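You operate a simulated robot arm through the tools that you are given. There is no shell and no other tool.

You are at the controls of a simulated robot arm. One attempt, no reset.

JOB
The caps are on the wrong posts: swap them and tighten both posts' knobs.
Fine: leave the black cap on the mat.

It is judged by the outcome, as a careful person would: the job done as asked, and still so three seconds after it is handed in. It fails if anything else is knocked over, pushed out of place, dropped, spilled or broken. A push-on lid holds only when it is set on centred and level and pressed home; a screw cap is set on level and turned clockwise until tight.

ROBOT AND FRAMES
A 7-joint arm with a two-finger parallel gripper, fixed in place. Base frame: the origin is at the foot of the arm, x ahead of it, y to its left, z up; the work surface is at about z = 860. Units: mm, degrees, N and s.
With the tool pointing down near the work surface it reaches from about 400 to 900 mm from the base axis. Its first joint turns from -143.0 to 143.0 degrees. Payload 3 kg.
The TCP is the grasp point between the finger pads, 30 mm short of the fingertips. In the tool frame z runs along the fingers and y along their closing line. The gripper opens to 94 mm. The fingers are 28 mm wide and 10 mm thick; the gripper's body (50 by 96 mm) begins 55 mm behind the TCP.
Orientation is that of the tool frame in the base frame, as a unit quaternion [w, x, y, z]. With the fingers straight down and closing along the base's y, the tool's x points along the base's -x, its y along +y and its z along -z.

CONTROLS
- The arm moves only by the tool arm_command. Its arguments are lists of equal length, an entry for each row: "jaw": the gripper command, from -1 (shut) to 1 (fully open), values between in proportion; "xyz": the shift along the tool's x, y, z in mm, a list of three; "angular": the turn, a rotation vector about the tool's x, y, z in degrees, a list of three. In form: {"jaw": [jaw, ...], "xyz": [[tx, ty, tz], ...], "angular": [[rx, ry, rz], ...]}. A call has 1 to 20 rows; each row is the pose to reach, as a shift and turn from the pose commanded when the call began, along the tool's axes at that moment. A row lasts 0.2 s, in which the tool goes at most 50 mm and 8.6 degrees; a call with a longer step from one row to the next is refused whole, and so is a gripper value outside its range. A pose out of reach is approached as far as the arm can. The call stops where the force on the tool passes 40 N (or 10 N more than at its start, if that is more) or the arm is blocked; 0.2 s more then pass. The fingers move at their own pace (about 72 mm/s each) and stop on an object; they squeeze with about 21 N. The grip force told is the motor's: it shows also when the fingers shut on nothing. Time passes only in rows, and 0.2 s behind the last, so rows that repeat a pose let the fingers close. It gives the time, the measured TCP pose, the force on the tool (base axes), the opening and the grip force at its end, in the units of the frame above (readings bear some noise), with the torque about the TCP (base axes, N m) and any sound that the robot's microphone picked up.
- Cameras (640 x 400 px; columns grow to the right, rows downward): "scene" is fixed at [220.5, -648.5, 1673.6]; the picture's right is [0.79, -0.61, 0.00], its down [-0.36, -0.47, -0.80] and it looks along [0.49, 0.64, -0.60] (base axes); focal length 333 px, centre (320, 200). "wrist" rides on the gripper at [76, 14, -102] in the tool frame; the picture's right is [-0.18, 0.98, 0.00], its down [-0.75, -0.14, -0.64] and it looks along [-0.63, -0.12, 0.77] (tool axes); focal length 243 px, centre (320, 200). There is no depth. A picture from a camera that has moved, and an enlarged one, comes with that camera's place and axes in the base frame and with its lens.
- grab_frame(camera): a new picture of that camera. The clock stands still meanwhile.
- inspect(camera, box): a new picture of the part [left, top, right, bottom] of that camera's present view, enlarged. The clock stands still meanwhile.
- job_done(): hands the job in; it is judged then, once.

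Nothing tells you positions but the pictures and the camera data. Unless the task says otherwise, let go and move clear before handing in.

The tools are called as name(argument=value, ...) on one line, values as JSON. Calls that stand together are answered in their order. arm_command: Moves the arm, as the interface text tells. Its arguments: {"type":"object","properties":{"jaw":{"type":"array","items":{"type":"number"}},"xyz":{"type":"array","items":{"type":"array","items":{"type":"number"}}},"angular":{"type":"array","items":{"type":"array","items":{"type":"number"}}}},"required":["jaw","xyz","angular"]} The other tools are called the same way: grab_frame (camera) takes a picture; inspect (camera, box) takes an enlarged picture of a part of a camera's view; job_done () hands the job in.

At the start:

```text
t: 0.0
eef_pos: [502.6, 13.5, 1338.7]
tcp_rot: [0.0, 0.0, 1.0, -0.001]
wrist_force: [0.8, 0.5, 0.1]
ft_torque: [0.0, 0.01, 0.01]
finger_gap: 93.8
gripper_force: 0.0
```

scene: 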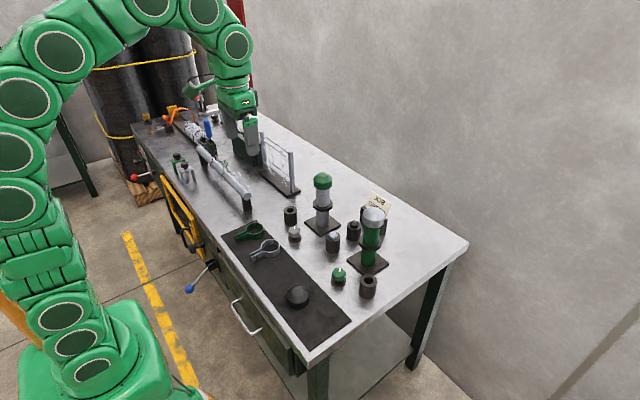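
wrist: 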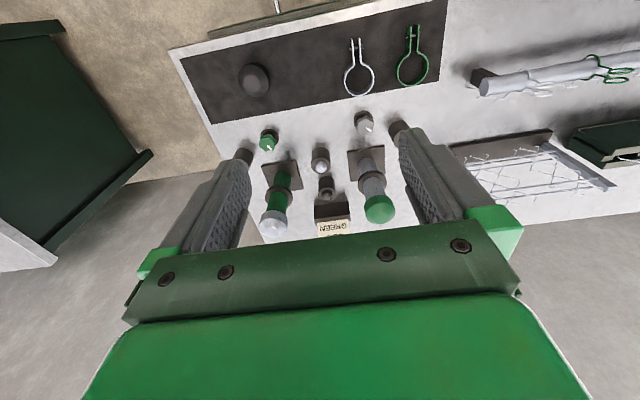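

I see two posts: one grey with a green cap, one green with a white/grey cap, plus clamps, knobs and a black cap on the mat. I'll look closer before moving.

inspect(camera="scene", box=[270, 160, 410, 310])

inspect(camera="scene", box=[220, 210, 360, 310])

inspect(camera="wrist", box=[220, 20, 440, 250])

inspect(camera="scene", box=[360, 180, 410, 220])

```text
2.67 times, centred on (340, 235) of scene
camera zoom: at [220.5, -648.5, 1673.6], right [0.79, -0.61, 0.0], down [-0.36, -0.47, -0.8], along [0.49, 0.64, -0.6], focal length 887 px, centre (267, 107)
```

zoom: 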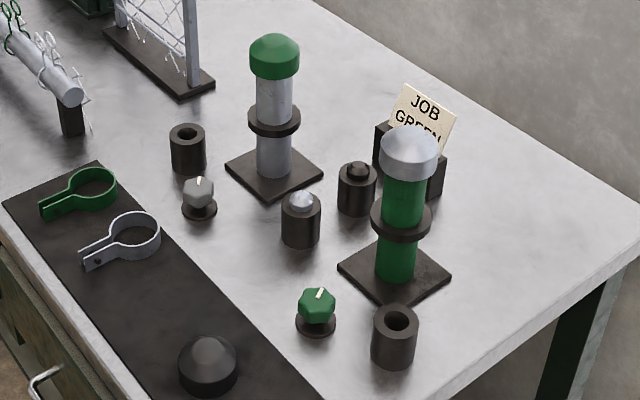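

```text
4.00 times, centred on (290, 260) of scene
camera zoom: at [220.5, -648.5, 1673.6], right [0.79, -0.61, 0.0], down [-0.36, -0.47, -0.8], along [0.49, 0.64, -0.6], focal length 1330 px, centre (440, -40)
```

zoom: 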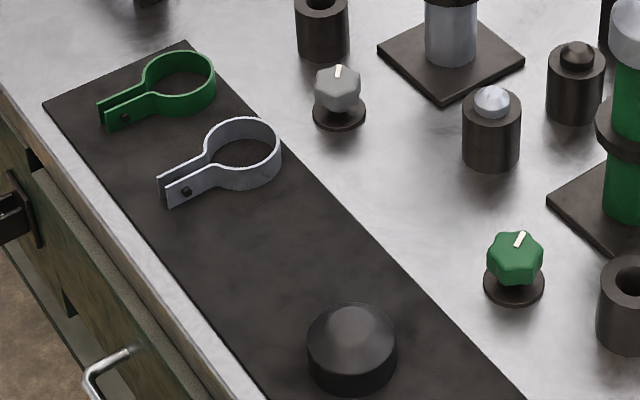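

```text
1.74 times, centred on (330, 135) of wrist
camera zoom: at [426.6, 28.7, 1442.6], right [0.18, 0.98, 0.0], down [0.75, -0.14, 0.64], along [0.63, -0.12, -0.77], focal length 422 px, centre (303, 313)
```

zoom: 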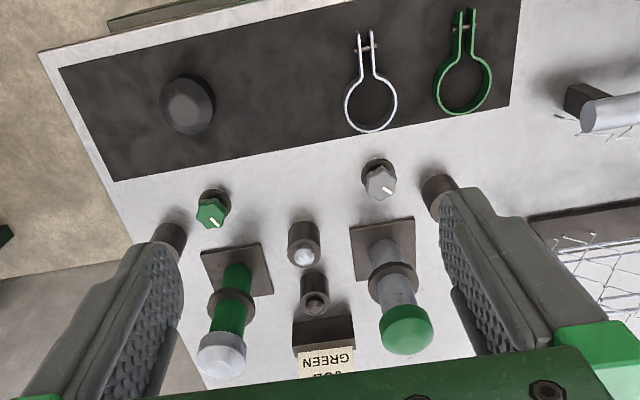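

```text
10.00 times, centred on (385, 200) of scene
camera zoom: at [220.5, -648.5, 1673.6], right [0.79, -0.61, 0.0], down [-0.36, -0.47, -0.8], along [0.49, 0.64, -0.6], focal length 3326 px, centre (-330, 200)
```

zoom: 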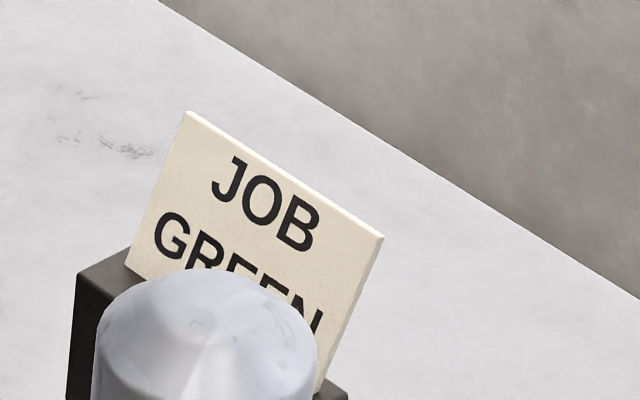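

The posts stand at about (798, 87) and (798, -146), their caps at z ≈ 1040–1082, and the knobs are in front of them at about (677, 93) and (677, -144). I'm moving to a safe viewpoint in front of the two posts to measure them better.

arm_command(jaw=[1, 1, 1, 1, 1, 1], xyz=[[-30, -7, 20], [-65, -14, 40], [-100, -22, 60], [-135, -30, 80], [-165, -38, 100], [-165, -38, 100]], angular=[[0, 0, 0], [0, 0, 0], [0, 0, 0], [0, 0, 0], [0, 0, 0], [0, 0, 0]])

```text
t: 1.4
eef_pos: [666.5, -22.7, 1239.9]
tcp_rot: [0.0, 0.0, 1.0, -0.001]
wrist_force: [0.3, -0.2, 0.8]
ft_torque: [0.01, 0.0, 0.01]
finger_gap: 93.8
gripper_force: 0.0
```

The arm is now in front of the posts, and I'm taking close pictures from the wrist and the scene.

grab_frame(camera="wrist")

inspect(camera="wrist", box=[200, 50, 440, 200])

inspect(camera="scene", box=[300, 165, 350, 240])

inspect(camera="scene", box=[345, 200, 395, 275])

inspect(camera="scene", box=[280, 215, 310, 250])

inspect(camera="scene", box=[325, 260, 355, 295])

```text
taken
camera wrist: at [591.4, -9.7, 1342.8], right [0.18, 0.98, 0.0], down [0.75, -0.14, 0.64], along [0.63, -0.12, -0.77], focal length 243 px, centre (320, 200)
```

wrist: 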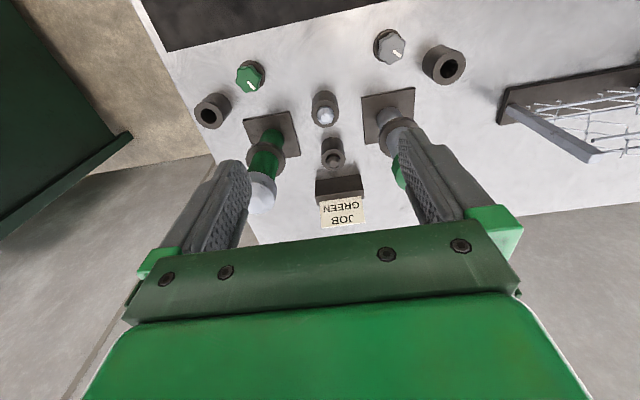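

```text
2.67 times, centred on (320, 125) of wrist
camera zoom: at [591.4, -9.7, 1342.8], right [0.18, 0.98, 0.0], down [0.75, -0.14, 0.64], along [0.63, -0.12, -0.77], focal length 647 px, centre (320, 400)
```

zoom: 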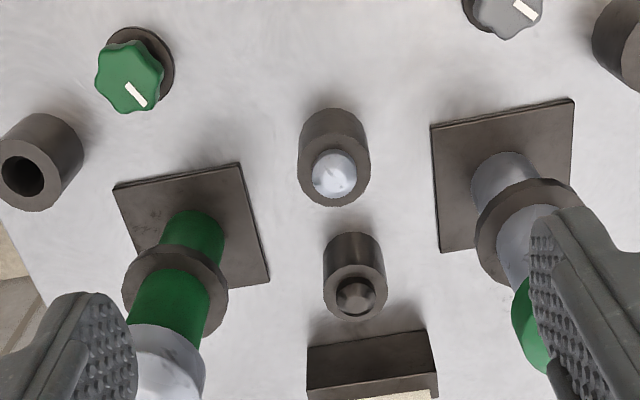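

```text
5.33 times, centred on (325, 202) of scene
camera zoom: at [220.5, -648.5, 1673.6], right [0.79, -0.61, 0.0], down [-0.36, -0.47, -0.8], along [0.49, 0.64, -0.6], focal length 1774 px, centre (293, 187)
```

zoom: 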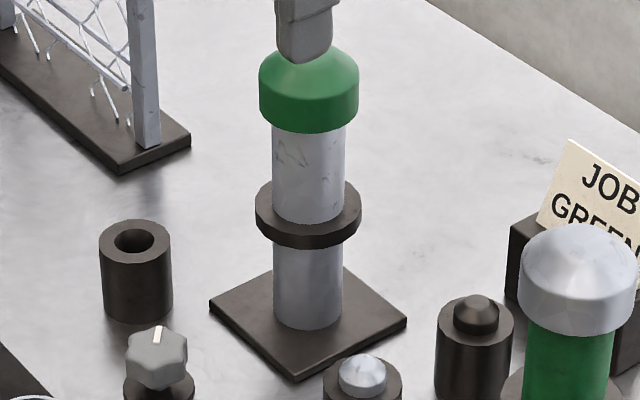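

```text
5.33 times, centred on (370, 238) of scene
camera zoom: at [220.5, -648.5, 1673.6], right [0.79, -0.61, 0.0], down [-0.36, -0.47, -0.8], along [0.49, 0.64, -0.6], focal length 1774 px, centre (53, 0)
```

zoom: 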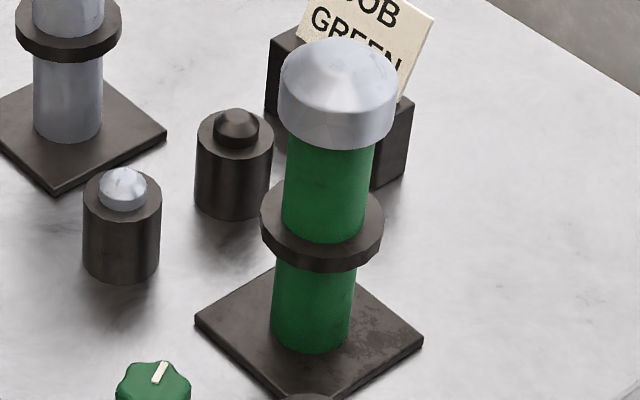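

```text
11.43 times, centred on (295, 232) of scene
camera zoom: at [220.5, -648.5, 1673.6], right [0.79, -0.61, 0.0], down [-0.36, -0.47, -0.8], along [0.49, 0.64, -0.6], focal length 3801 px, centre (606, -171)
```

zoom: 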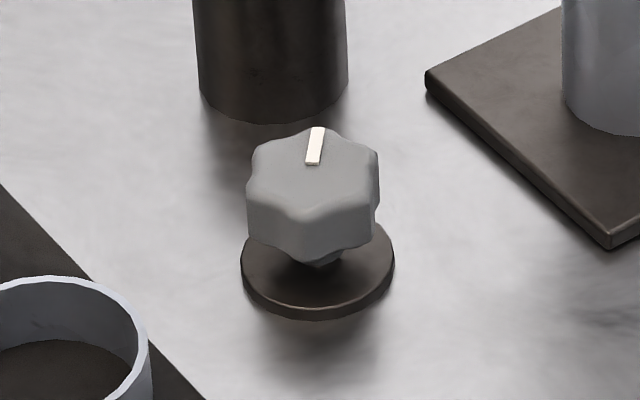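

```text
11.43 times, centred on (340, 278) of scene
camera zoom: at [220.5, -648.5, 1673.6], right [0.79, -0.61, 0.0], down [-0.36, -0.47, -0.8], along [0.49, 0.64, -0.6], focal length 3801 px, centre (91, -686)
```

zoom: 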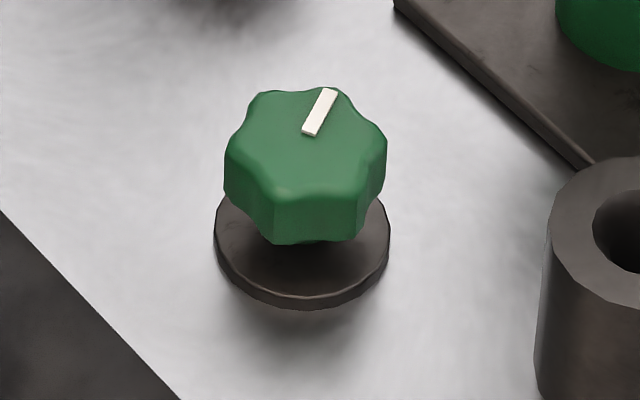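

The caps look like smooth domed skirts of about 60 mm on 45 mm posts. I'm hovering above the green cap on the grey post, at about (800, 90), to refine its centre with the wrist camera.

arm_command(jaw=[1, 1, 1, 1, 1, 1], xyz=[[-26, 22, 10], [-53, 45, 25], [-80, 68, 45], [-106, 90, 65], [-133, 113, 80], [-133, 113, 80]], angular=[[0, 0, 0], [0, 0, 0], [0, 0, 0], [0, 0, 0], [0, 0, 0], [0, 0, 0]])

inspect(camera="wrist", box=[200, 50, 440, 200])

grab_frame(camera="scene")

```text
t: 2.8
eef_pos: [800.5, 91.2, 1160.6]
tcp_rot: [0.001, 0.0, 1.0, -0.001]
wrist_force: [-0.6, -0.8, -0.2]
ft_torque: [0.0, 0.02, -0.02]
finger_gap: 94.1
gripper_force: 0.0
```

```text
2.67 times, centred on (320, 125) of wrist
camera zoom: at [723.8, 104.2, 1263.0], right [0.18, 0.98, 0.0], down [0.75, -0.14, 0.64], along [0.63, -0.12, -0.77], focal length 647 px, centre (320, 400)
```

zoom: 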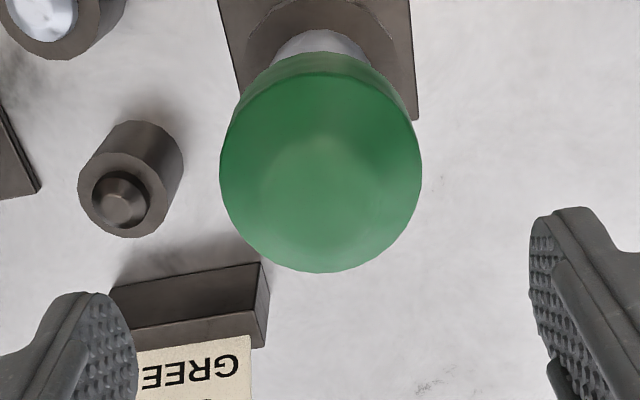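

```text
taken
```

scene: 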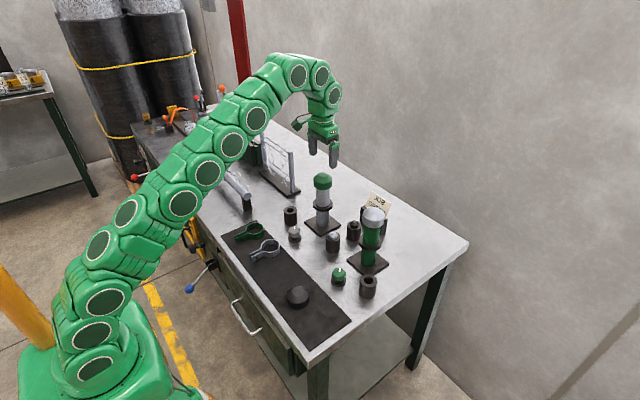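

The green cap's axis reads as about (797, 91). I'm zooming on both caps to get their rim and bottom heights.

inspect(camera="scene", box=[308, 166, 338, 196])

inspect(camera="scene", box=[358, 202, 388, 232])

inspect(camera="wrist", box=[270, 60, 370, 160])

```text
13.33 times, centred on (323, 181) of scene
camera zoom: at [220.5, -648.5, 1673.6], right [0.79, -0.61, 0.0], down [-0.36, -0.47, -0.8], along [0.49, 0.64, -0.6], focal length 4435 px, centre (280, 453)
```

zoom: 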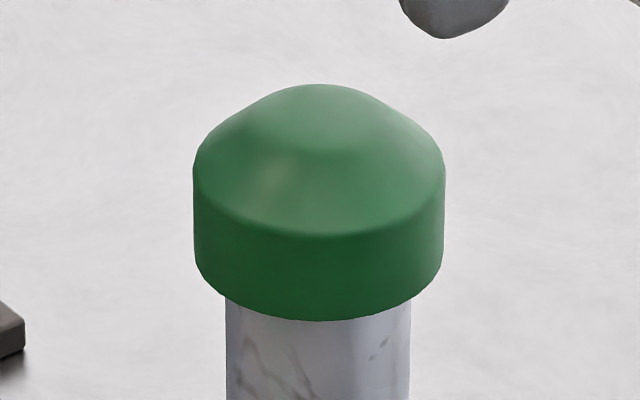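

```text
13.33 times, centred on (373, 217) of scene
camera zoom: at [220.5, -648.5, 1673.6], right [0.79, -0.61, 0.0], down [-0.36, -0.47, -0.8], along [0.49, 0.64, -0.6], focal length 4435 px, centre (-387, -27)
```

zoom: 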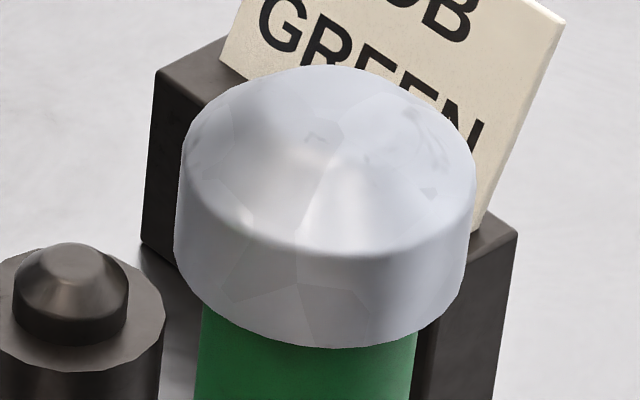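

```text
4.00 times, centred on (320, 110) of wrist
camera zoom: at [723.8, 104.2, 1263.0], right [0.18, 0.98, 0.0], down [0.75, -0.14, 0.64], along [0.63, -0.12, -0.77], focal length 970 px, centre (320, 560)
```

zoom: 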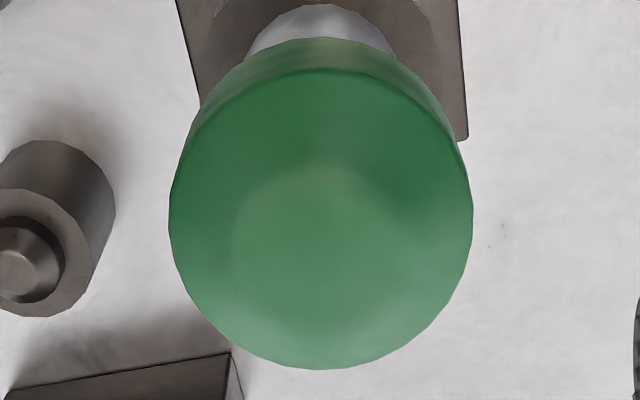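

The green cap's axis is about (802, 90), with its skirt from z ≈ 1032 to 1058. I'm descending with the fingers around it to TCP z ≈ 1066, then closing.

arm_command(jaw=[1, 1, 1, 1, 1], xyz=[[-1.5, -1, 30], [-1.5, -1, 55], [-1.5, -1, 80], [-1.5, -1, 94.6], [-1.5, -1, 94.6]], angular=[[0, 0, 0], [0, 0, 0], [0, 0, 0], [0, 0, 0], [0, 0, 0]])

grab_frame(camera="wrist")

inspect(camera="scene", box=[298, 150, 348, 200])

```text
t: 4.0
eef_pos: [800.9, 87.6, 1065.1]
tcp_rot: [0.001, 0.001, 1.0, 0.0]
wrist_force: [0.0, -0.3, 0.3]
ft_torque: [0.02, 0.01, -0.01]
finger_gap: 94.2
gripper_force: 0.0
```

```text
taken
camera wrist: at [726.4, 101.9, 1168.1], right [0.18, 0.98, 0.0], down [0.75, -0.14, 0.64], along [0.63, -0.12, -0.77], focal length 243 px, centre (320, 200)
```

wrist: 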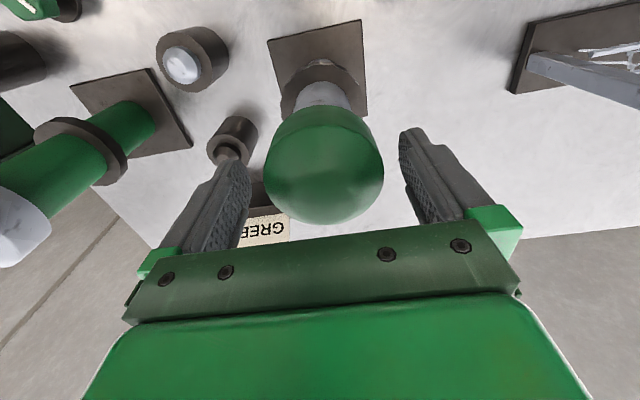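

```text
8.00 times, centred on (323, 175) of scene
camera zoom: at [220.5, -648.5, 1673.6], right [0.79, -0.61, 0.0], down [-0.36, -0.47, -0.8], along [0.49, 0.64, -0.6], focal length 2661 px, centre (296, 400)
```

zoom: 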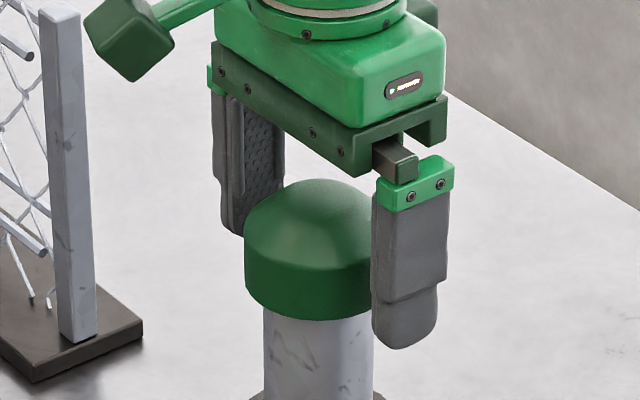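

The cap sits centred between the fingers to within about 2 mm. I'll nudge +2 mm in y and then close.

arm_command(jaw=[1, 1], xyz=[[0, 2, 0], [0, 2, 0]], angular=[[0, 0, 0], [0, 0, 0]])

inspect(camera="wrist", box=[220, 80, 420, 250])

```text
t: 4.6
eef_pos: [801.4, 90.3, 1064.8]
tcp_rot: [0.001, 0.0, 1.0, 0.0]
wrist_force: [0.0, 0.1, 0.3]
ft_torque: [0.01, -0.03, -0.02]
finger_gap: 94.1
gripper_force: 0.0
```

```text
2.35 times, centred on (320, 165) of wrist
camera zoom: at [726.6, 104.3, 1168.1], right [0.18, 0.98, 0.0], down [0.75, -0.14, 0.64], along [0.63, -0.12, -0.77], focal length 571 px, centre (320, 282)
```

zoom: 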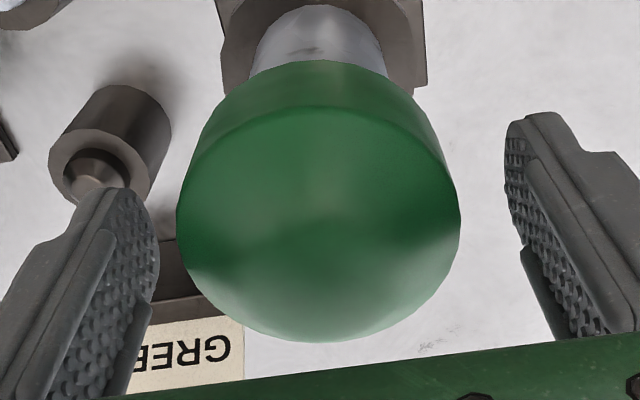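

The cap is centred at column 320 now, so I'm closing the gripper on it.

arm_command(jaw=[0.5, 0.3, 0.1, -1, -1, -1], xyz=[[0, 0, 0], [0, 0, 0], [0, 0, 0], [0, 0, 0], [0, 0, 0], [0, 0, 0]], angular=[[0, 0, 0], [0, 0, 0], [0, 0, 0], [0, 0, 0], [0, 0, 0], [0, 0, 0]])

inspect(camera="wrist", box=[220, 80, 420, 250])

inspect(camera="scene", box=[298, 150, 348, 200])

```text
t: 6.0
eef_pos: [802.7, 90.2, 1066.7]
tcp_rot: [0.002, 0.0, 1.0, 0.0]
wrist_force: [4.4, 0.1, 33.8]
ft_torque: [0.0, 0.13, -0.03]
finger_gap: 63.7
gripper_force: 20.8
```

```text
2.35 times, centred on (320, 165) of wrist
camera zoom: at [726.3, 104.2, 1169.2], right [0.18, 0.98, 0.0], down [0.75, -0.14, 0.64], along [0.63, -0.12, -0.76], focal length 571 px, centre (320, 282)
```

zoom: 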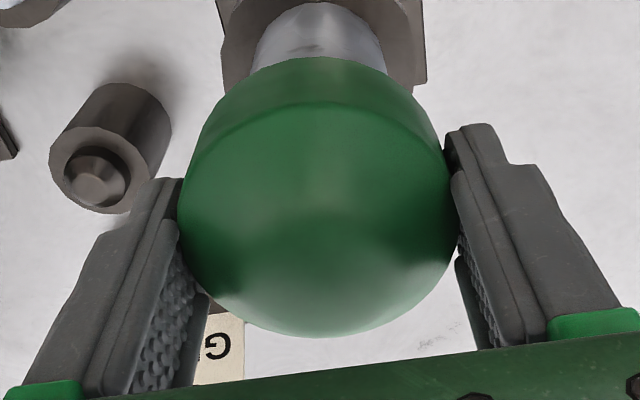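

```text
8.00 times, centred on (323, 175) of scene
camera zoom: at [220.5, -648.5, 1673.6], right [0.79, -0.61, 0.0], down [-0.36, -0.47, -0.8], along [0.49, 0.64, -0.6], focal length 2661 px, centre (296, 400)
```

zoom: 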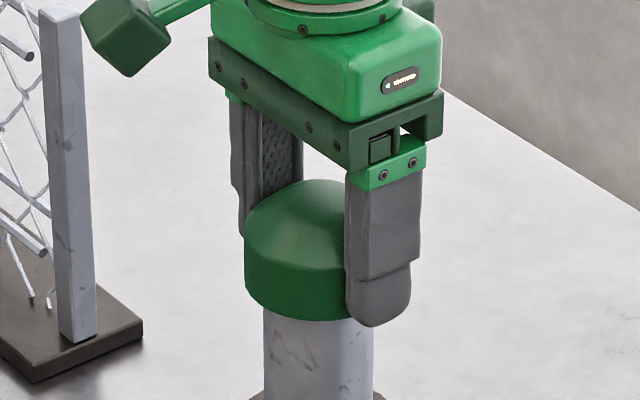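

The grip holds at 63.7 mm, but the tool is feeling about 34 N upward, as if the fingers rode up slightly. I'm easing upward in small steps to relieve that and see how the cap releases.

arm_command(jaw=[-1, -1, -1], xyz=[[0, 0, -1], [0, 0, -2], [0, 0, -2]], angular=[[0, 0, 0], [0, 0, 0], [0, 0, 0]])

```text
t: 6.8
eef_pos: [801.5, 90.7, 1065.6]
tcp_rot: [0.0, 0.0, 1.0, 0.001]
wrist_force: [1.2, -1.1, 12.0]
ft_torque: [0.11, -0.04, -0.01]
finger_gap: 63.9
gripper_force: 21.2
```

The force dropped to 12 N. I'm continuing the slow pull upward.

arm_command(jaw=[-1, -1, -1, -1, -1, -1], xyz=[[0, 0, -1], [0, 0, -2], [0, 0, -3], [0, 0, -4], [0, 0, -5], [0, 0, -5]], angular=[[0, 0, 0], [0, 0, 0], [0, 0, 0], [0, 0, 0], [0, 0, 0], [0, 0, 0]])

inspect(camera="scene", box=[298, 150, 348, 200])

```text
t: 8.2
eef_pos: [801.7, 91.0, 1071.8]
tcp_rot: [0.0, 0.001, 1.0, 0.0]
wrist_force: [0.2, 0.3, -1.1]
ft_torque: [-0.01, -0.01, 0.03]
finger_gap: 64.0
gripper_force: 21.1
```

```text
8.00 times, centred on (323, 175) of scene
camera zoom: at [220.5, -648.5, 1673.6], right [0.79, -0.61, 0.0], down [-0.36, -0.47, -0.8], along [0.49, 0.64, -0.6], focal length 2661 px, centre (296, 400)
```

zoom: 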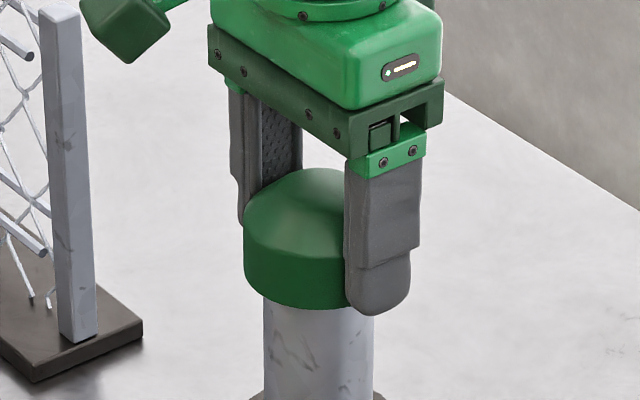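

The cap came free with almost no pull, so these are push-on caps. I'm lifting it clear, then moving it toward a free spot on the bench near (670, -25).

arm_command(jaw=[-1, -1, -1, -1, -1, -1, -1, -1, -1, -1], xyz=[[0, 0, -20], [0, 0, -45], [0, 0, -70], [0, 0, -95], [35, 0, -100], [70, 0, -100], [100, -25, -100], [125, -60, -100], [130, -100, -100], [130, -115, -100]], angular=[[0, 0, 0], [0, 0, 0], [0, 0, 0], [0, 0, 0], [0, 0, 0], [0, 0, 0], [0, 0, 0], [0, 0, 0], [0, 0, 0], [0, 0, 0]])

grab_frame(camera="scene")

grab_frame(camera="wrist")

inspect(camera="scene", box=[300, 165, 350, 240])

```text
t: 10.4
eef_pos: [671.5, -24.2, 1172.5]
tcp_rot: [0.0, 0.0, 1.0, 0.0]
wrist_force: [0.2, 0.4, -0.4]
ft_torque: [0.01, 0.03, 0.01]
finger_gap: 63.9
gripper_force: 21.0
out of reach, approached as far as the arm can: row 4
```

```text
taken
```

scene: 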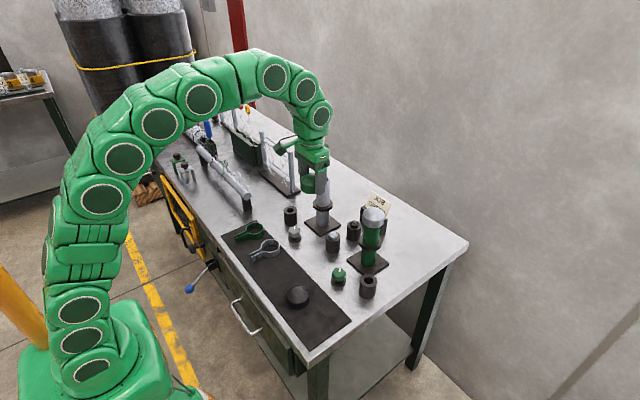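

```text
taken
camera wrist: at [596.3, -10.9, 1275.3], right [0.18, 0.98, 0.0], down [0.75, -0.14, 0.64], along [0.63, -0.12, -0.77], focal length 243 px, centre (320, 200)
```

wrist: 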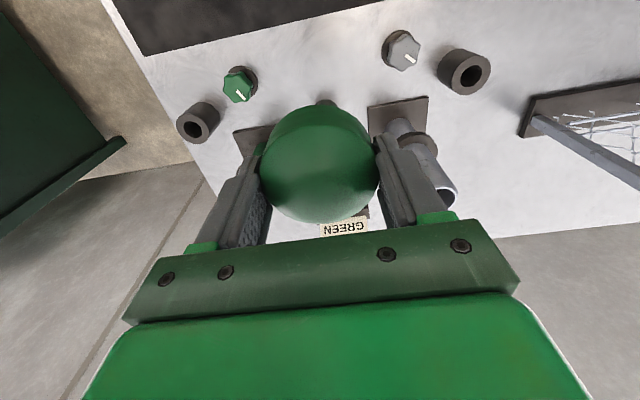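

```text
5.33 times, centred on (325, 202) of scene
camera zoom: at [220.5, -648.5, 1673.6], right [0.79, -0.61, 0.0], down [-0.36, -0.47, -0.8], along [0.49, 0.64, -0.6], focal length 1774 px, centre (293, 187)
```

zoom: 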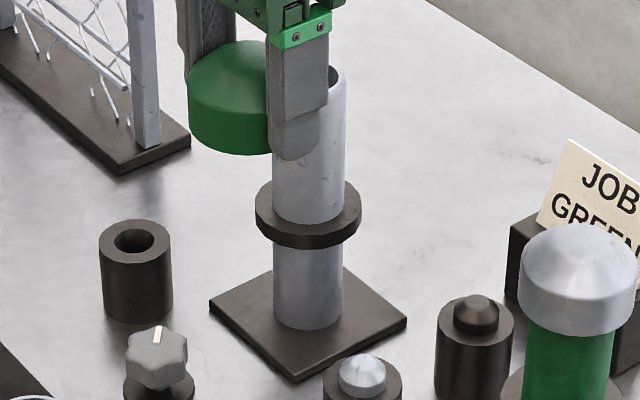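

The grey post is an open tube, and I hold the green cap at z ≈ 1172 above a free spot. I'm descending to just above the bench there.

arm_command(jaw=[-1, -1, -1, -1, -1, -1, -1, -1, -1], xyz=[[0, 0, 45], [0, 0, 90], [0, 0, 135], [0, 0, 180], [0, 0, 215], [0, 0, 240], [0, 0, 255], [0, 0, 265], [0, 0, 265]], angular=[[0, 0, 0], [0, 0, 0], [0, 0, 0], [0, 0, 0], [0, 0, 0], [0, 0, 0], [0, 0, 0], [0, 0, 0], [0, 0, 0]])

inspect(camera="scene", box=[280, 200, 350, 280])

```text
t: 12.4
eef_pos: [671.6, -24.3, 907.3]
tcp_rot: [0.0, 0.0, 1.0, -0.001]
wrist_force: [0.0, -0.2, -0.2]
ft_torque: [0.0, 0.02, 0.01]
finger_gap: 63.7
gripper_force: 20.8
```

```text
5.00 times, centred on (315, 240) of scene
camera zoom: at [220.5, -648.5, 1673.6], right [0.79, -0.61, 0.0], down [-0.36, -0.47, -0.8], along [0.49, 0.64, -0.6], focal length 1663 px, centre (345, 0)
```

zoom: 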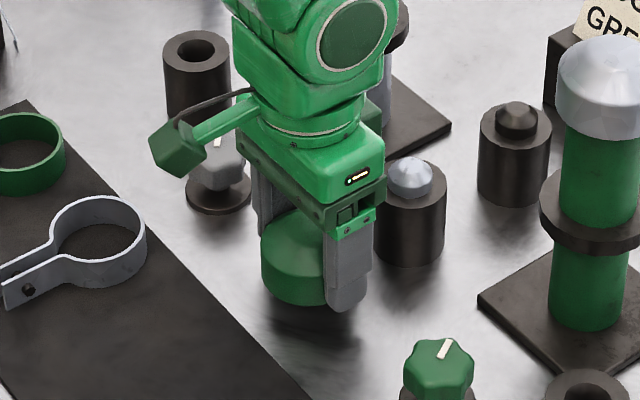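

The cap is hanging about 10 mm over the bench. I'm lowering it slowly to contact.

arm_command(jaw=[-1, -1, -1, -1, -1, -1], xyz=[[0, 0, 2], [0, 0, 4], [0, 0, 6], [0, 0, 8], [0, 0, 9], [0, 0, 9]], angular=[[0, 0, 0], [0, 0, 0], [0, 0, 0], [0, 0, 0], [0, 0, 0], [0, 0, 0]])

```text
t: 13.8
eef_pos: [671.9, -24.3, 898.4]
tcp_rot: [0.0, 0.0, 1.0, 0.0]
wrist_force: [0.9, 1.1, 0.0]
ft_torque: [0.0, 0.0, -0.01]
finger_gap: 63.7
gripper_force: 20.8
```

There is no contact yet at z ≈ 898. I'm continuing in 1 mm steps.

arm_command(jaw=[-1, -1, -1, -1], xyz=[[0, 0, 1], [0, 0, 2], [0, 0, 3], [0, 0, 3]], angular=[[0, 0, 0], [0, 0, 0], [0, 0, 0], [0, 0, 0]])

inspect(camera="scene", box=[295, 240, 325, 270])

```text
t: 14.8
eef_pos: [672.4, -23.8, 895.3]
tcp_rot: [0.0, 0.0, 1.0, 0.0]
wrist_force: [-0.5, -0.4, 0.0]
ft_torque: [0.02, -0.01, 0.03]
finger_gap: 63.5
gripper_force: 21.1
```

```text
13.33 times, centred on (310, 255) of scene
camera zoom: at [220.5, -648.5, 1673.6], right [0.79, -0.61, 0.0], down [-0.36, -0.47, -0.8], along [0.49, 0.64, -0.6], focal length 4435 px, centre (453, -533)
```

zoom: 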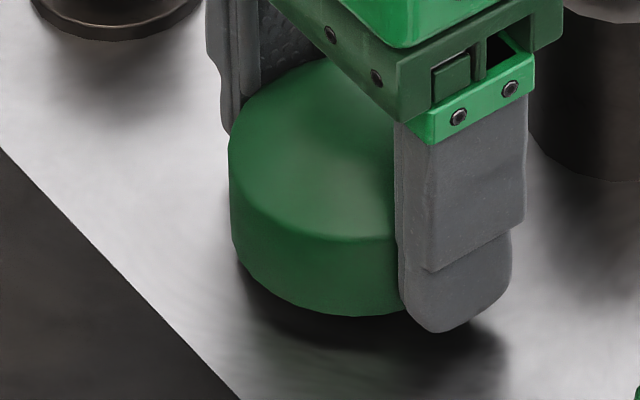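

Still clear by a few mm, with the fingertips at about z 865. I'm lowering another few mm with care.

arm_command(jaw=[-1, -1, -1], xyz=[[0, 0, 1], [0, 0, 2], [0, 0, 2]], angular=[[0, 0, 0], [0, 0, 0], [0, 0, 0]])

inspect(camera="scene", box=[295, 240, 325, 270])

```text
t: 15.6
eef_pos: [672.3, -24.2, 893.8]
tcp_rot: [0.0, 0.0, 1.0, -0.001]
wrist_force: [-0.5, 0.0, -0.8]
ft_torque: [-0.02, 0.01, 0.04]
finger_gap: 63.9
gripper_force: 20.5
```

```text
13.33 times, centred on (310, 255) of scene
camera zoom: at [220.5, -648.5, 1673.6], right [0.79, -0.61, 0.0], down [-0.36, -0.47, -0.8], along [0.49, 0.64, -0.6], focal length 4435 px, centre (453, -533)
```

zoom: 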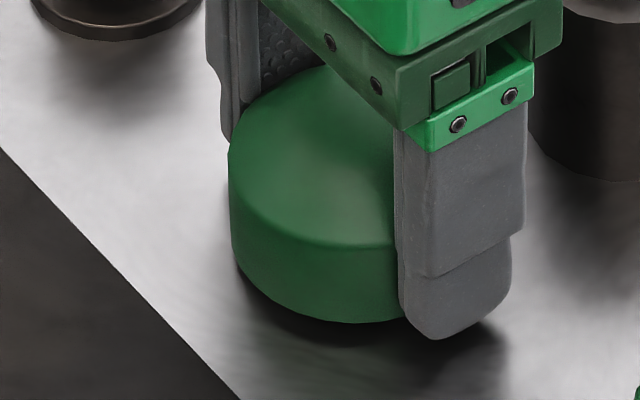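

No contact yet. I'm going 1 mm at a time.

arm_command(jaw=[-1, -1], xyz=[[0, 0, 1], [0, 0, 1]], angular=[[0, 0, 0], [0, 0, 0]])

arm_command(jaw=[-1, -1], xyz=[[0, 0, 1], [0, 0, 1]], angular=[[0, 0, 0], [0, 0, 0]])

inspect(camera="scene", box=[295, 240, 325, 270])

```text
t: 16.2
eef_pos: [671.5, -24.6, 892.6]
tcp_rot: [0.0, 0.0, 1.0, 0.001]
wrist_force: [0.1, 0.3, -1.2]
ft_torque: [0.01, 0.0, 0.04]
finger_gap: 63.6
gripper_force: 21.0
```

```text
t: 16.8
eef_pos: [671.0, -23.8, 892.2]
tcp_rot: [0.0, 0.0, 1.0, 0.0]
wrist_force: [-0.2, 0.5, -1.1]
ft_torque: [-0.01, 0.0, -0.01]
finger_gap: 63.7
gripper_force: 20.7
```

```text
13.33 times, centred on (310, 255) of scene
camera zoom: at [220.5, -648.5, 1673.6], right [0.79, -0.61, 0.0], down [-0.36, -0.47, -0.8], along [0.49, 0.64, -0.6], focal length 4435 px, centre (453, -533)
```

zoom: 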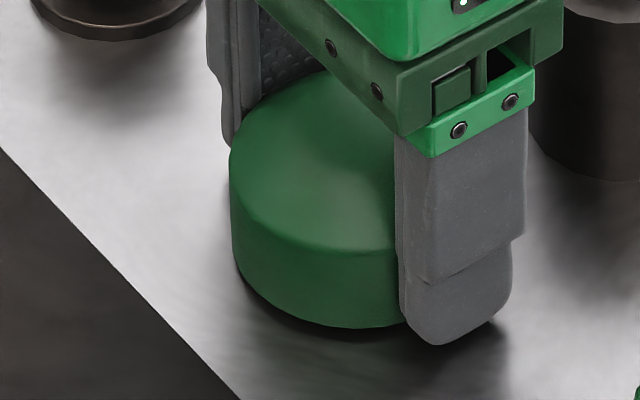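

Still free, with the tips at about z 861. One more millimetre at a time.

arm_command(jaw=[-1, -1], xyz=[[0, 0, 1], [0, 0, 1]], angular=[[0, 0, 0], [0, 0, 0]])

arm_command(jaw=[-1, -1], xyz=[[0, 0, 0.5], [0, 0, 0.5]], angular=[[0, 0, 0], [0, 0, 0]])

```text
t: 17.4
eef_pos: [671.7, -25.8, 889.8]
tcp_rot: [0.001, 0.0, 1.0, 0.0]
wrist_force: [0.1, 0.7, -0.6]
ft_torque: [-0.01, 0.01, 0.0]
finger_gap: 63.7
gripper_force: 20.8
```

```text
t: 18.0
eef_pos: [670.8, -24.2, 889.7]
tcp_rot: [0.0, -0.001, 1.0, 0.0]
wrist_force: [-5.9, -0.1, 13.5]
ft_torque: [0.22, 0.33, 0.1]
finger_gap: 63.7
gripper_force: 21.0
```

Contact at 13.5 N: the cap is down on the bench. I'm releasing it and rising.

arm_command(jaw=[0.4, 0.6, 1, 1, 1], xyz=[[0, 0, 0], [0, 0, 0], [0, 0, -0.5], [0, 0, -1], [0, 0, -1]], angular=[[0, 0, 0], [0, 0, 0], [0, 0, 0], [0, 0, 0], [0, 0, 0]])

inspect(camera="scene", box=[290, 235, 330, 275])

inspect(camera="wrist", box=[220, 80, 420, 250])

```text
t: 19.2
eef_pos: [673.1, -24.2, 890.3]
tcp_rot: [-0.001, 0.0, 1.0, 0.0]
wrist_force: [-0.3, 0.9, 0.1]
ft_torque: [0.02, 0.0, 0.0]
finger_gap: 94.2
gripper_force: 0.1
```

```text
10.00 times, centred on (310, 255) of scene
camera zoom: at [220.5, -648.5, 1673.6], right [0.79, -0.61, 0.0], down [-0.36, -0.47, -0.8], along [0.49, 0.64, -0.6], focal length 3326 px, centre (420, -350)
```

zoom: 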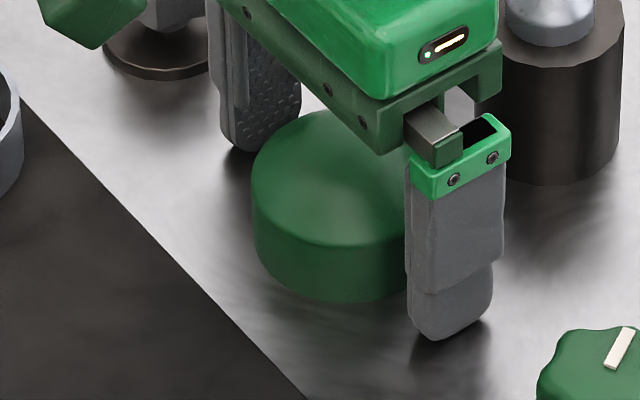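

```text
2.35 times, centred on (320, 165) of wrist
camera zoom: at [596.2, -10.8, 993.2], right [0.18, 0.98, 0.0], down [0.75, -0.14, 0.64], along [0.63, -0.12, -0.77], focal length 571 px, centre (320, 282)
```

zoom: 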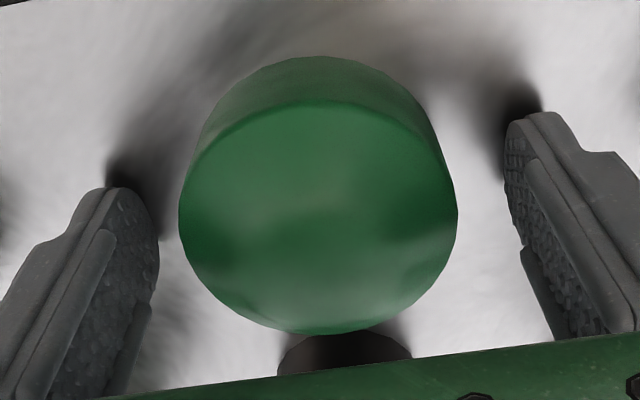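

The green cap is resting flat at about (672, -25). I'm rising and moving to hover over the grey cap on the green post, at about (801, -147).

arm_command(jaw=[1, 1, 1, 1, 1, 1, 1, 1, 1, 1, 1, 1], xyz=[[0, 0, -20], [0, 0, -60], [0, 0, -105], [0, 0, -150], [0, 0, -195], [0, 0, -235], [0, 0, -260], [-32, -30, -260], [-64, -60, -260], [-97, -91, -260], [-129, -121, -260], [-129, -121, -260]], angular=[[0, 0, 0], [0, 0, 0], [0, 0, 0], [0, 0, 0], [0, 0, 0], [0, 0, 0], [0, 0, 0], [0, 0, 0], [0, 0, 0], [0, 0, 0], [0, 0, 0], [0, 0, 0]])

inspect(camera="wrist", box=[200, 50, 440, 200])

grab_frame(camera="scene")

```text
t: 21.8
eef_pos: [801.3, -145.4, 1150.1]
tcp_rot: [0.0, -0.001, 1.0, 0.0]
wrist_force: [-0.1, 0.5, 0.1]
ft_torque: [-0.02, 0.01, 0.02]
finger_gap: 93.8
gripper_force: 0.1
```

```text
2.67 times, centred on (320, 125) of wrist
camera zoom: at [726.1, -131.7, 1253.1], right [0.18, 0.98, 0.0], down [0.75, -0.14, 0.64], along [0.63, -0.12, -0.77], focal length 647 px, centre (320, 400)
```

zoom: 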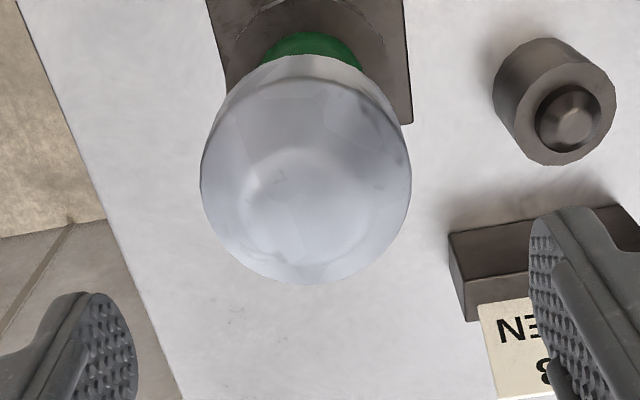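

```text
taken
```

scene: 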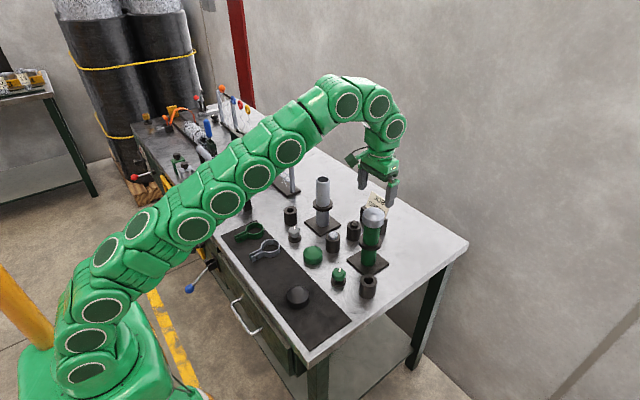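

The grey cap is offset about -4 mm in y from the TCP. I'm correcting that and descending around it.

arm_command(jaw=[1, 1, 1, 1, 1], xyz=[[-0.7, -4.3, 0], [-0.7, -4.3, 30], [-0.7, -4.3, 60], [-0.7, -4.3, 83], [-0.7, -4.3, 83]], angular=[[0, 0, 0], [0, 0, 0], [0, 0, 0], [0, 0, 0], [0, 0, 0]])

inspect(camera="wrist", box=[220, 80, 420, 250])

inspect(camera="scene", box=[348, 190, 398, 240])

```text
t: 23.0
eef_pos: [802.5, -150.1, 1067.5]
tcp_rot: [0.001, 0.0, 1.0, 0.0]
wrist_force: [0.4, 0.2, 0.1]
ft_torque: [-0.01, -0.05, -0.01]
finger_gap: 94.0
gripper_force: 0.0
```

```text
2.35 times, centred on (320, 165) of wrist
camera zoom: at [726.4, -135.8, 1170.5], right [0.18, 0.98, 0.0], down [0.75, -0.14, 0.64], along [0.63, -0.12, -0.77], focal length 571 px, centre (320, 282)
```

zoom: 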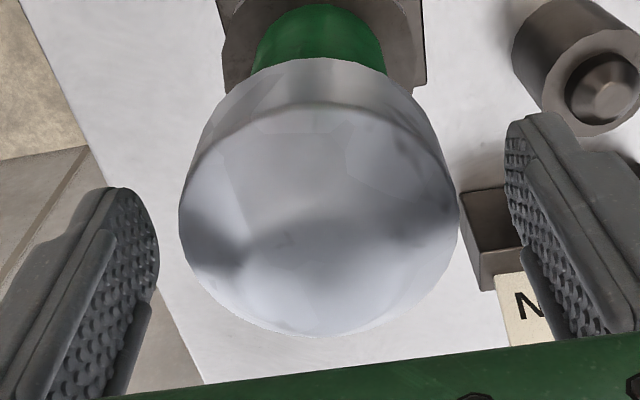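

```text
8.00 times, centred on (373, 215) of scene
camera zoom: at [220.5, -648.5, 1673.6], right [0.79, -0.61, 0.0], down [-0.36, -0.47, -0.8], along [0.49, 0.64, -0.6], focal length 2661 px, centre (-104, 80)
```

zoom: 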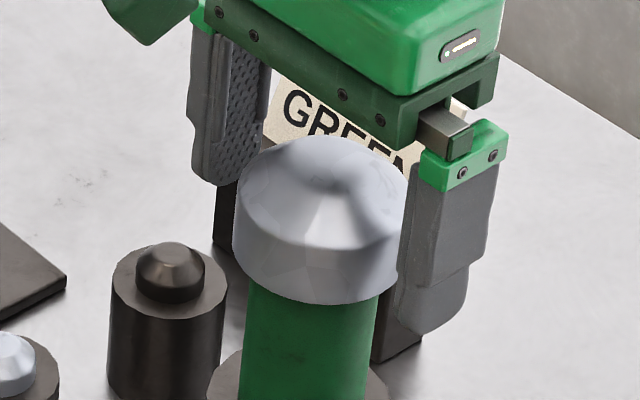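

The grey cap is centred between the fingers. I'm closing on it.

arm_command(jaw=[0.5, 0.35, 0.2, -1, -1, -1], xyz=[[0, 0, 0], [0, 0, 0], [0, 0, 0], [0, 0, 0], [0, 0, 0], [0, 0, 0]], angular=[[0, 0, 0], [0, 0, 0], [0, 0, 0], [0, 0, 0], [0, 0, 0], [0, 0, 0]])

inspect(camera="wrist", box=[220, 80, 420, 250])

```text
t: 24.4
eef_pos: [801.6, -150.3, 1067.7]
tcp_rot: [0.001, 0.0, 1.0, 0.0]
wrist_force: [0.1, 0.6, 0.5]
ft_torque: [0.02, -0.02, -0.01]
finger_gap: 63.8
gripper_force: 21.5
```

```text
2.35 times, centred on (320, 165) of wrist
camera zoom: at [726.5, -135.8, 1170.7], right [0.18, 0.98, 0.0], down [0.75, -0.14, 0.64], along [0.63, -0.12, -0.77], focal length 571 px, centre (320, 282)
```

zoom: 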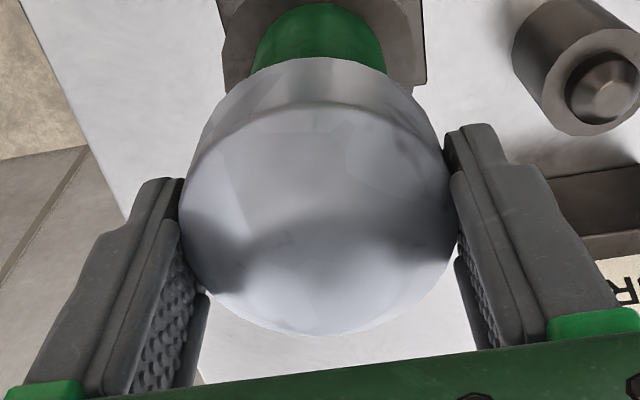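

The grey cap is gripped cleanly. I'm pulling it slowly up off the post.

arm_command(jaw=[-1, -1, -1, -1, -1, -1, -1, -1, -1], xyz=[[0, 0, -1], [0, 0, -2], [0, 0, -3], [0, 0, -5], [0, 0, -10], [0, 0, -30], [0, 0, -60], [0, 0, -88], [0, 0, -88]], angular=[[0, 0, 0], [0, 0, 0], [0, 0, 0], [0, 0, 0], [0, 0, 0], [0, 0, 0], [0, 0, 0], [0, 0, 0], [0, 0, 0]])

inspect(camera="scene", box=[330, 180, 400, 260])

```text
t: 26.4
eef_pos: [797.4, -147.6, 1149.7]
tcp_rot: [0.001, -0.001, 1.0, 0.0]
wrist_force: [-0.3, 0.0, -0.6]
ft_torque: [-0.02, 0.02, 0.02]
finger_gap: 63.6
gripper_force: 20.9
out of reach, approached as far as the arm can: row 8, 9
```

```text
5.00 times, centred on (365, 220) of scene
camera zoom: at [220.5, -648.5, 1673.6], right [0.79, -0.61, 0.0], down [-0.36, -0.47, -0.8], along [0.49, 0.64, -0.6], focal length 1663 px, centre (95, 100)
```

zoom: 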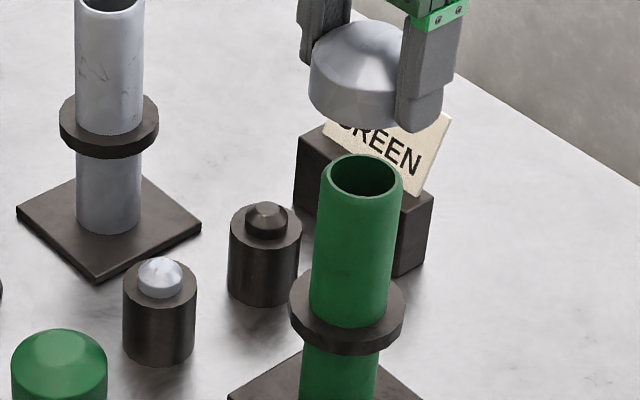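

The cap is off. I was briefly at the reach limit, so I'm pulling in a little and crossing toward the grey post at a safe height, then re-reading the pose.

arm_command(jaw=[-1, -1, -1, -1, -1, -1, -1, -1, -1], xyz=[[15, 0, 5], [30, 30, 10], [30, 65, 14], [30, 100, 14], [30, 135, 14], [30, 170, 14], [30, 205, 14], [30, 240, 14], [30, 240, 14]], angular=[[0, 0, 0], [0, 0, 0], [0, 0, 0], [0, 0, 0], [0, 0, 0], [0, 0, 0], [0, 0, 0], [0, 0, 0], [0, 0, 0]])

arm_command(jaw=[-1], xyz=[[0, 0, 0]], angular=[[0, 0, 0]])

arm_command(jaw=[-1], xyz=[[0, 0, 0]], angular=[[0, 0, 0]])

arm_command(jaw=[-1], xyz=[[0, 0, 0]], angular=[[0, 0, 0]])

inspect(camera="scene", box=[290, 140, 350, 220])

inspect(camera="wrist", box=[220, 80, 420, 250])

```text
t: 28.4
eef_pos: [766.6, 92.5, 1135.1]
tcp_rot: [0.002, 0.001, 1.0, 0.0]
wrist_force: [-0.1, 0.1, -0.4]
ft_torque: [-0.03, -0.02, -0.03]
finger_gap: 63.7
gripper_force: 21.0
```

```text
t: 28.8
eef_pos: [767.4, 91.9, 1135.8]
tcp_rot: [-0.001, 0.0, 1.0, 0.0]
wrist_force: [0.7, 0.5, -1.0]
ft_torque: [0.0, 0.01, -0.02]
finger_gap: 63.6
gripper_force: 20.9
```

```text
t: 29.2
eef_pos: [766.6, 90.5, 1134.3]
tcp_rot: [0.001, 0.001, 1.0, -0.001]
wrist_force: [0.2, 0.1, 0.1]
ft_torque: [-0.03, 0.03, -0.04]
finger_gap: 63.4
gripper_force: 20.9
```

```text
t: 29.6
eef_pos: [766.7, 92.3, 1135.4]
tcp_rot: [0.001, 0.0, 1.0, 0.0]
wrist_force: [0.0, 0.5, -0.7]
ft_torque: [0.0, -0.01, 0.04]
finger_gap: 63.7
gripper_force: 20.8
```

```text
5.00 times, centred on (320, 180) of scene
camera zoom: at [220.5, -648.5, 1673.6], right [0.79, -0.61, 0.0], down [-0.36, -0.47, -0.8], along [0.49, 0.64, -0.6], focal length 1663 px, centre (320, 300)
```

zoom: 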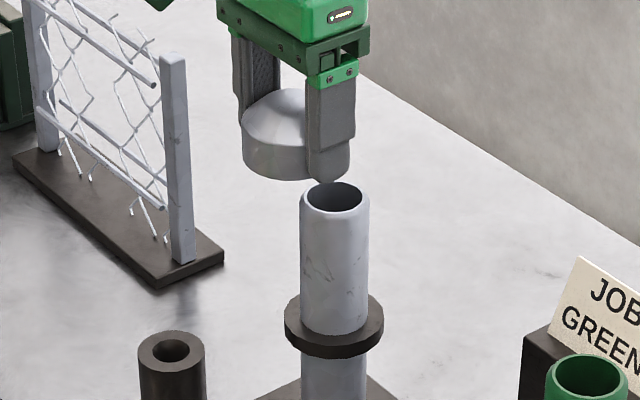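

```text
2.35 times, centred on (320, 165) of wrist
camera zoom: at [691.3, 105.5, 1238.3], right [0.18, 0.98, 0.0], down [0.75, -0.14, 0.64], along [0.63, -0.12, -0.77], focal length 571 px, centre (320, 282)
```

zoom: 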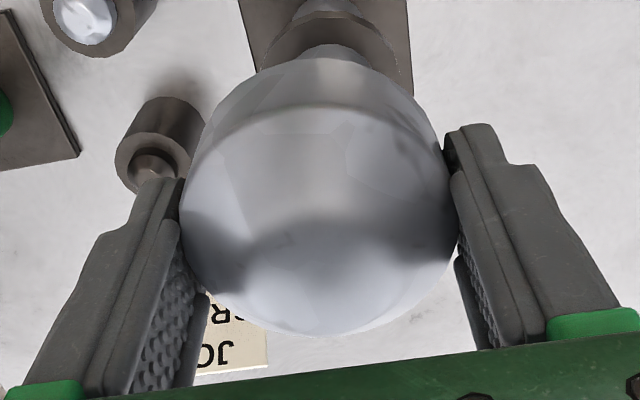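

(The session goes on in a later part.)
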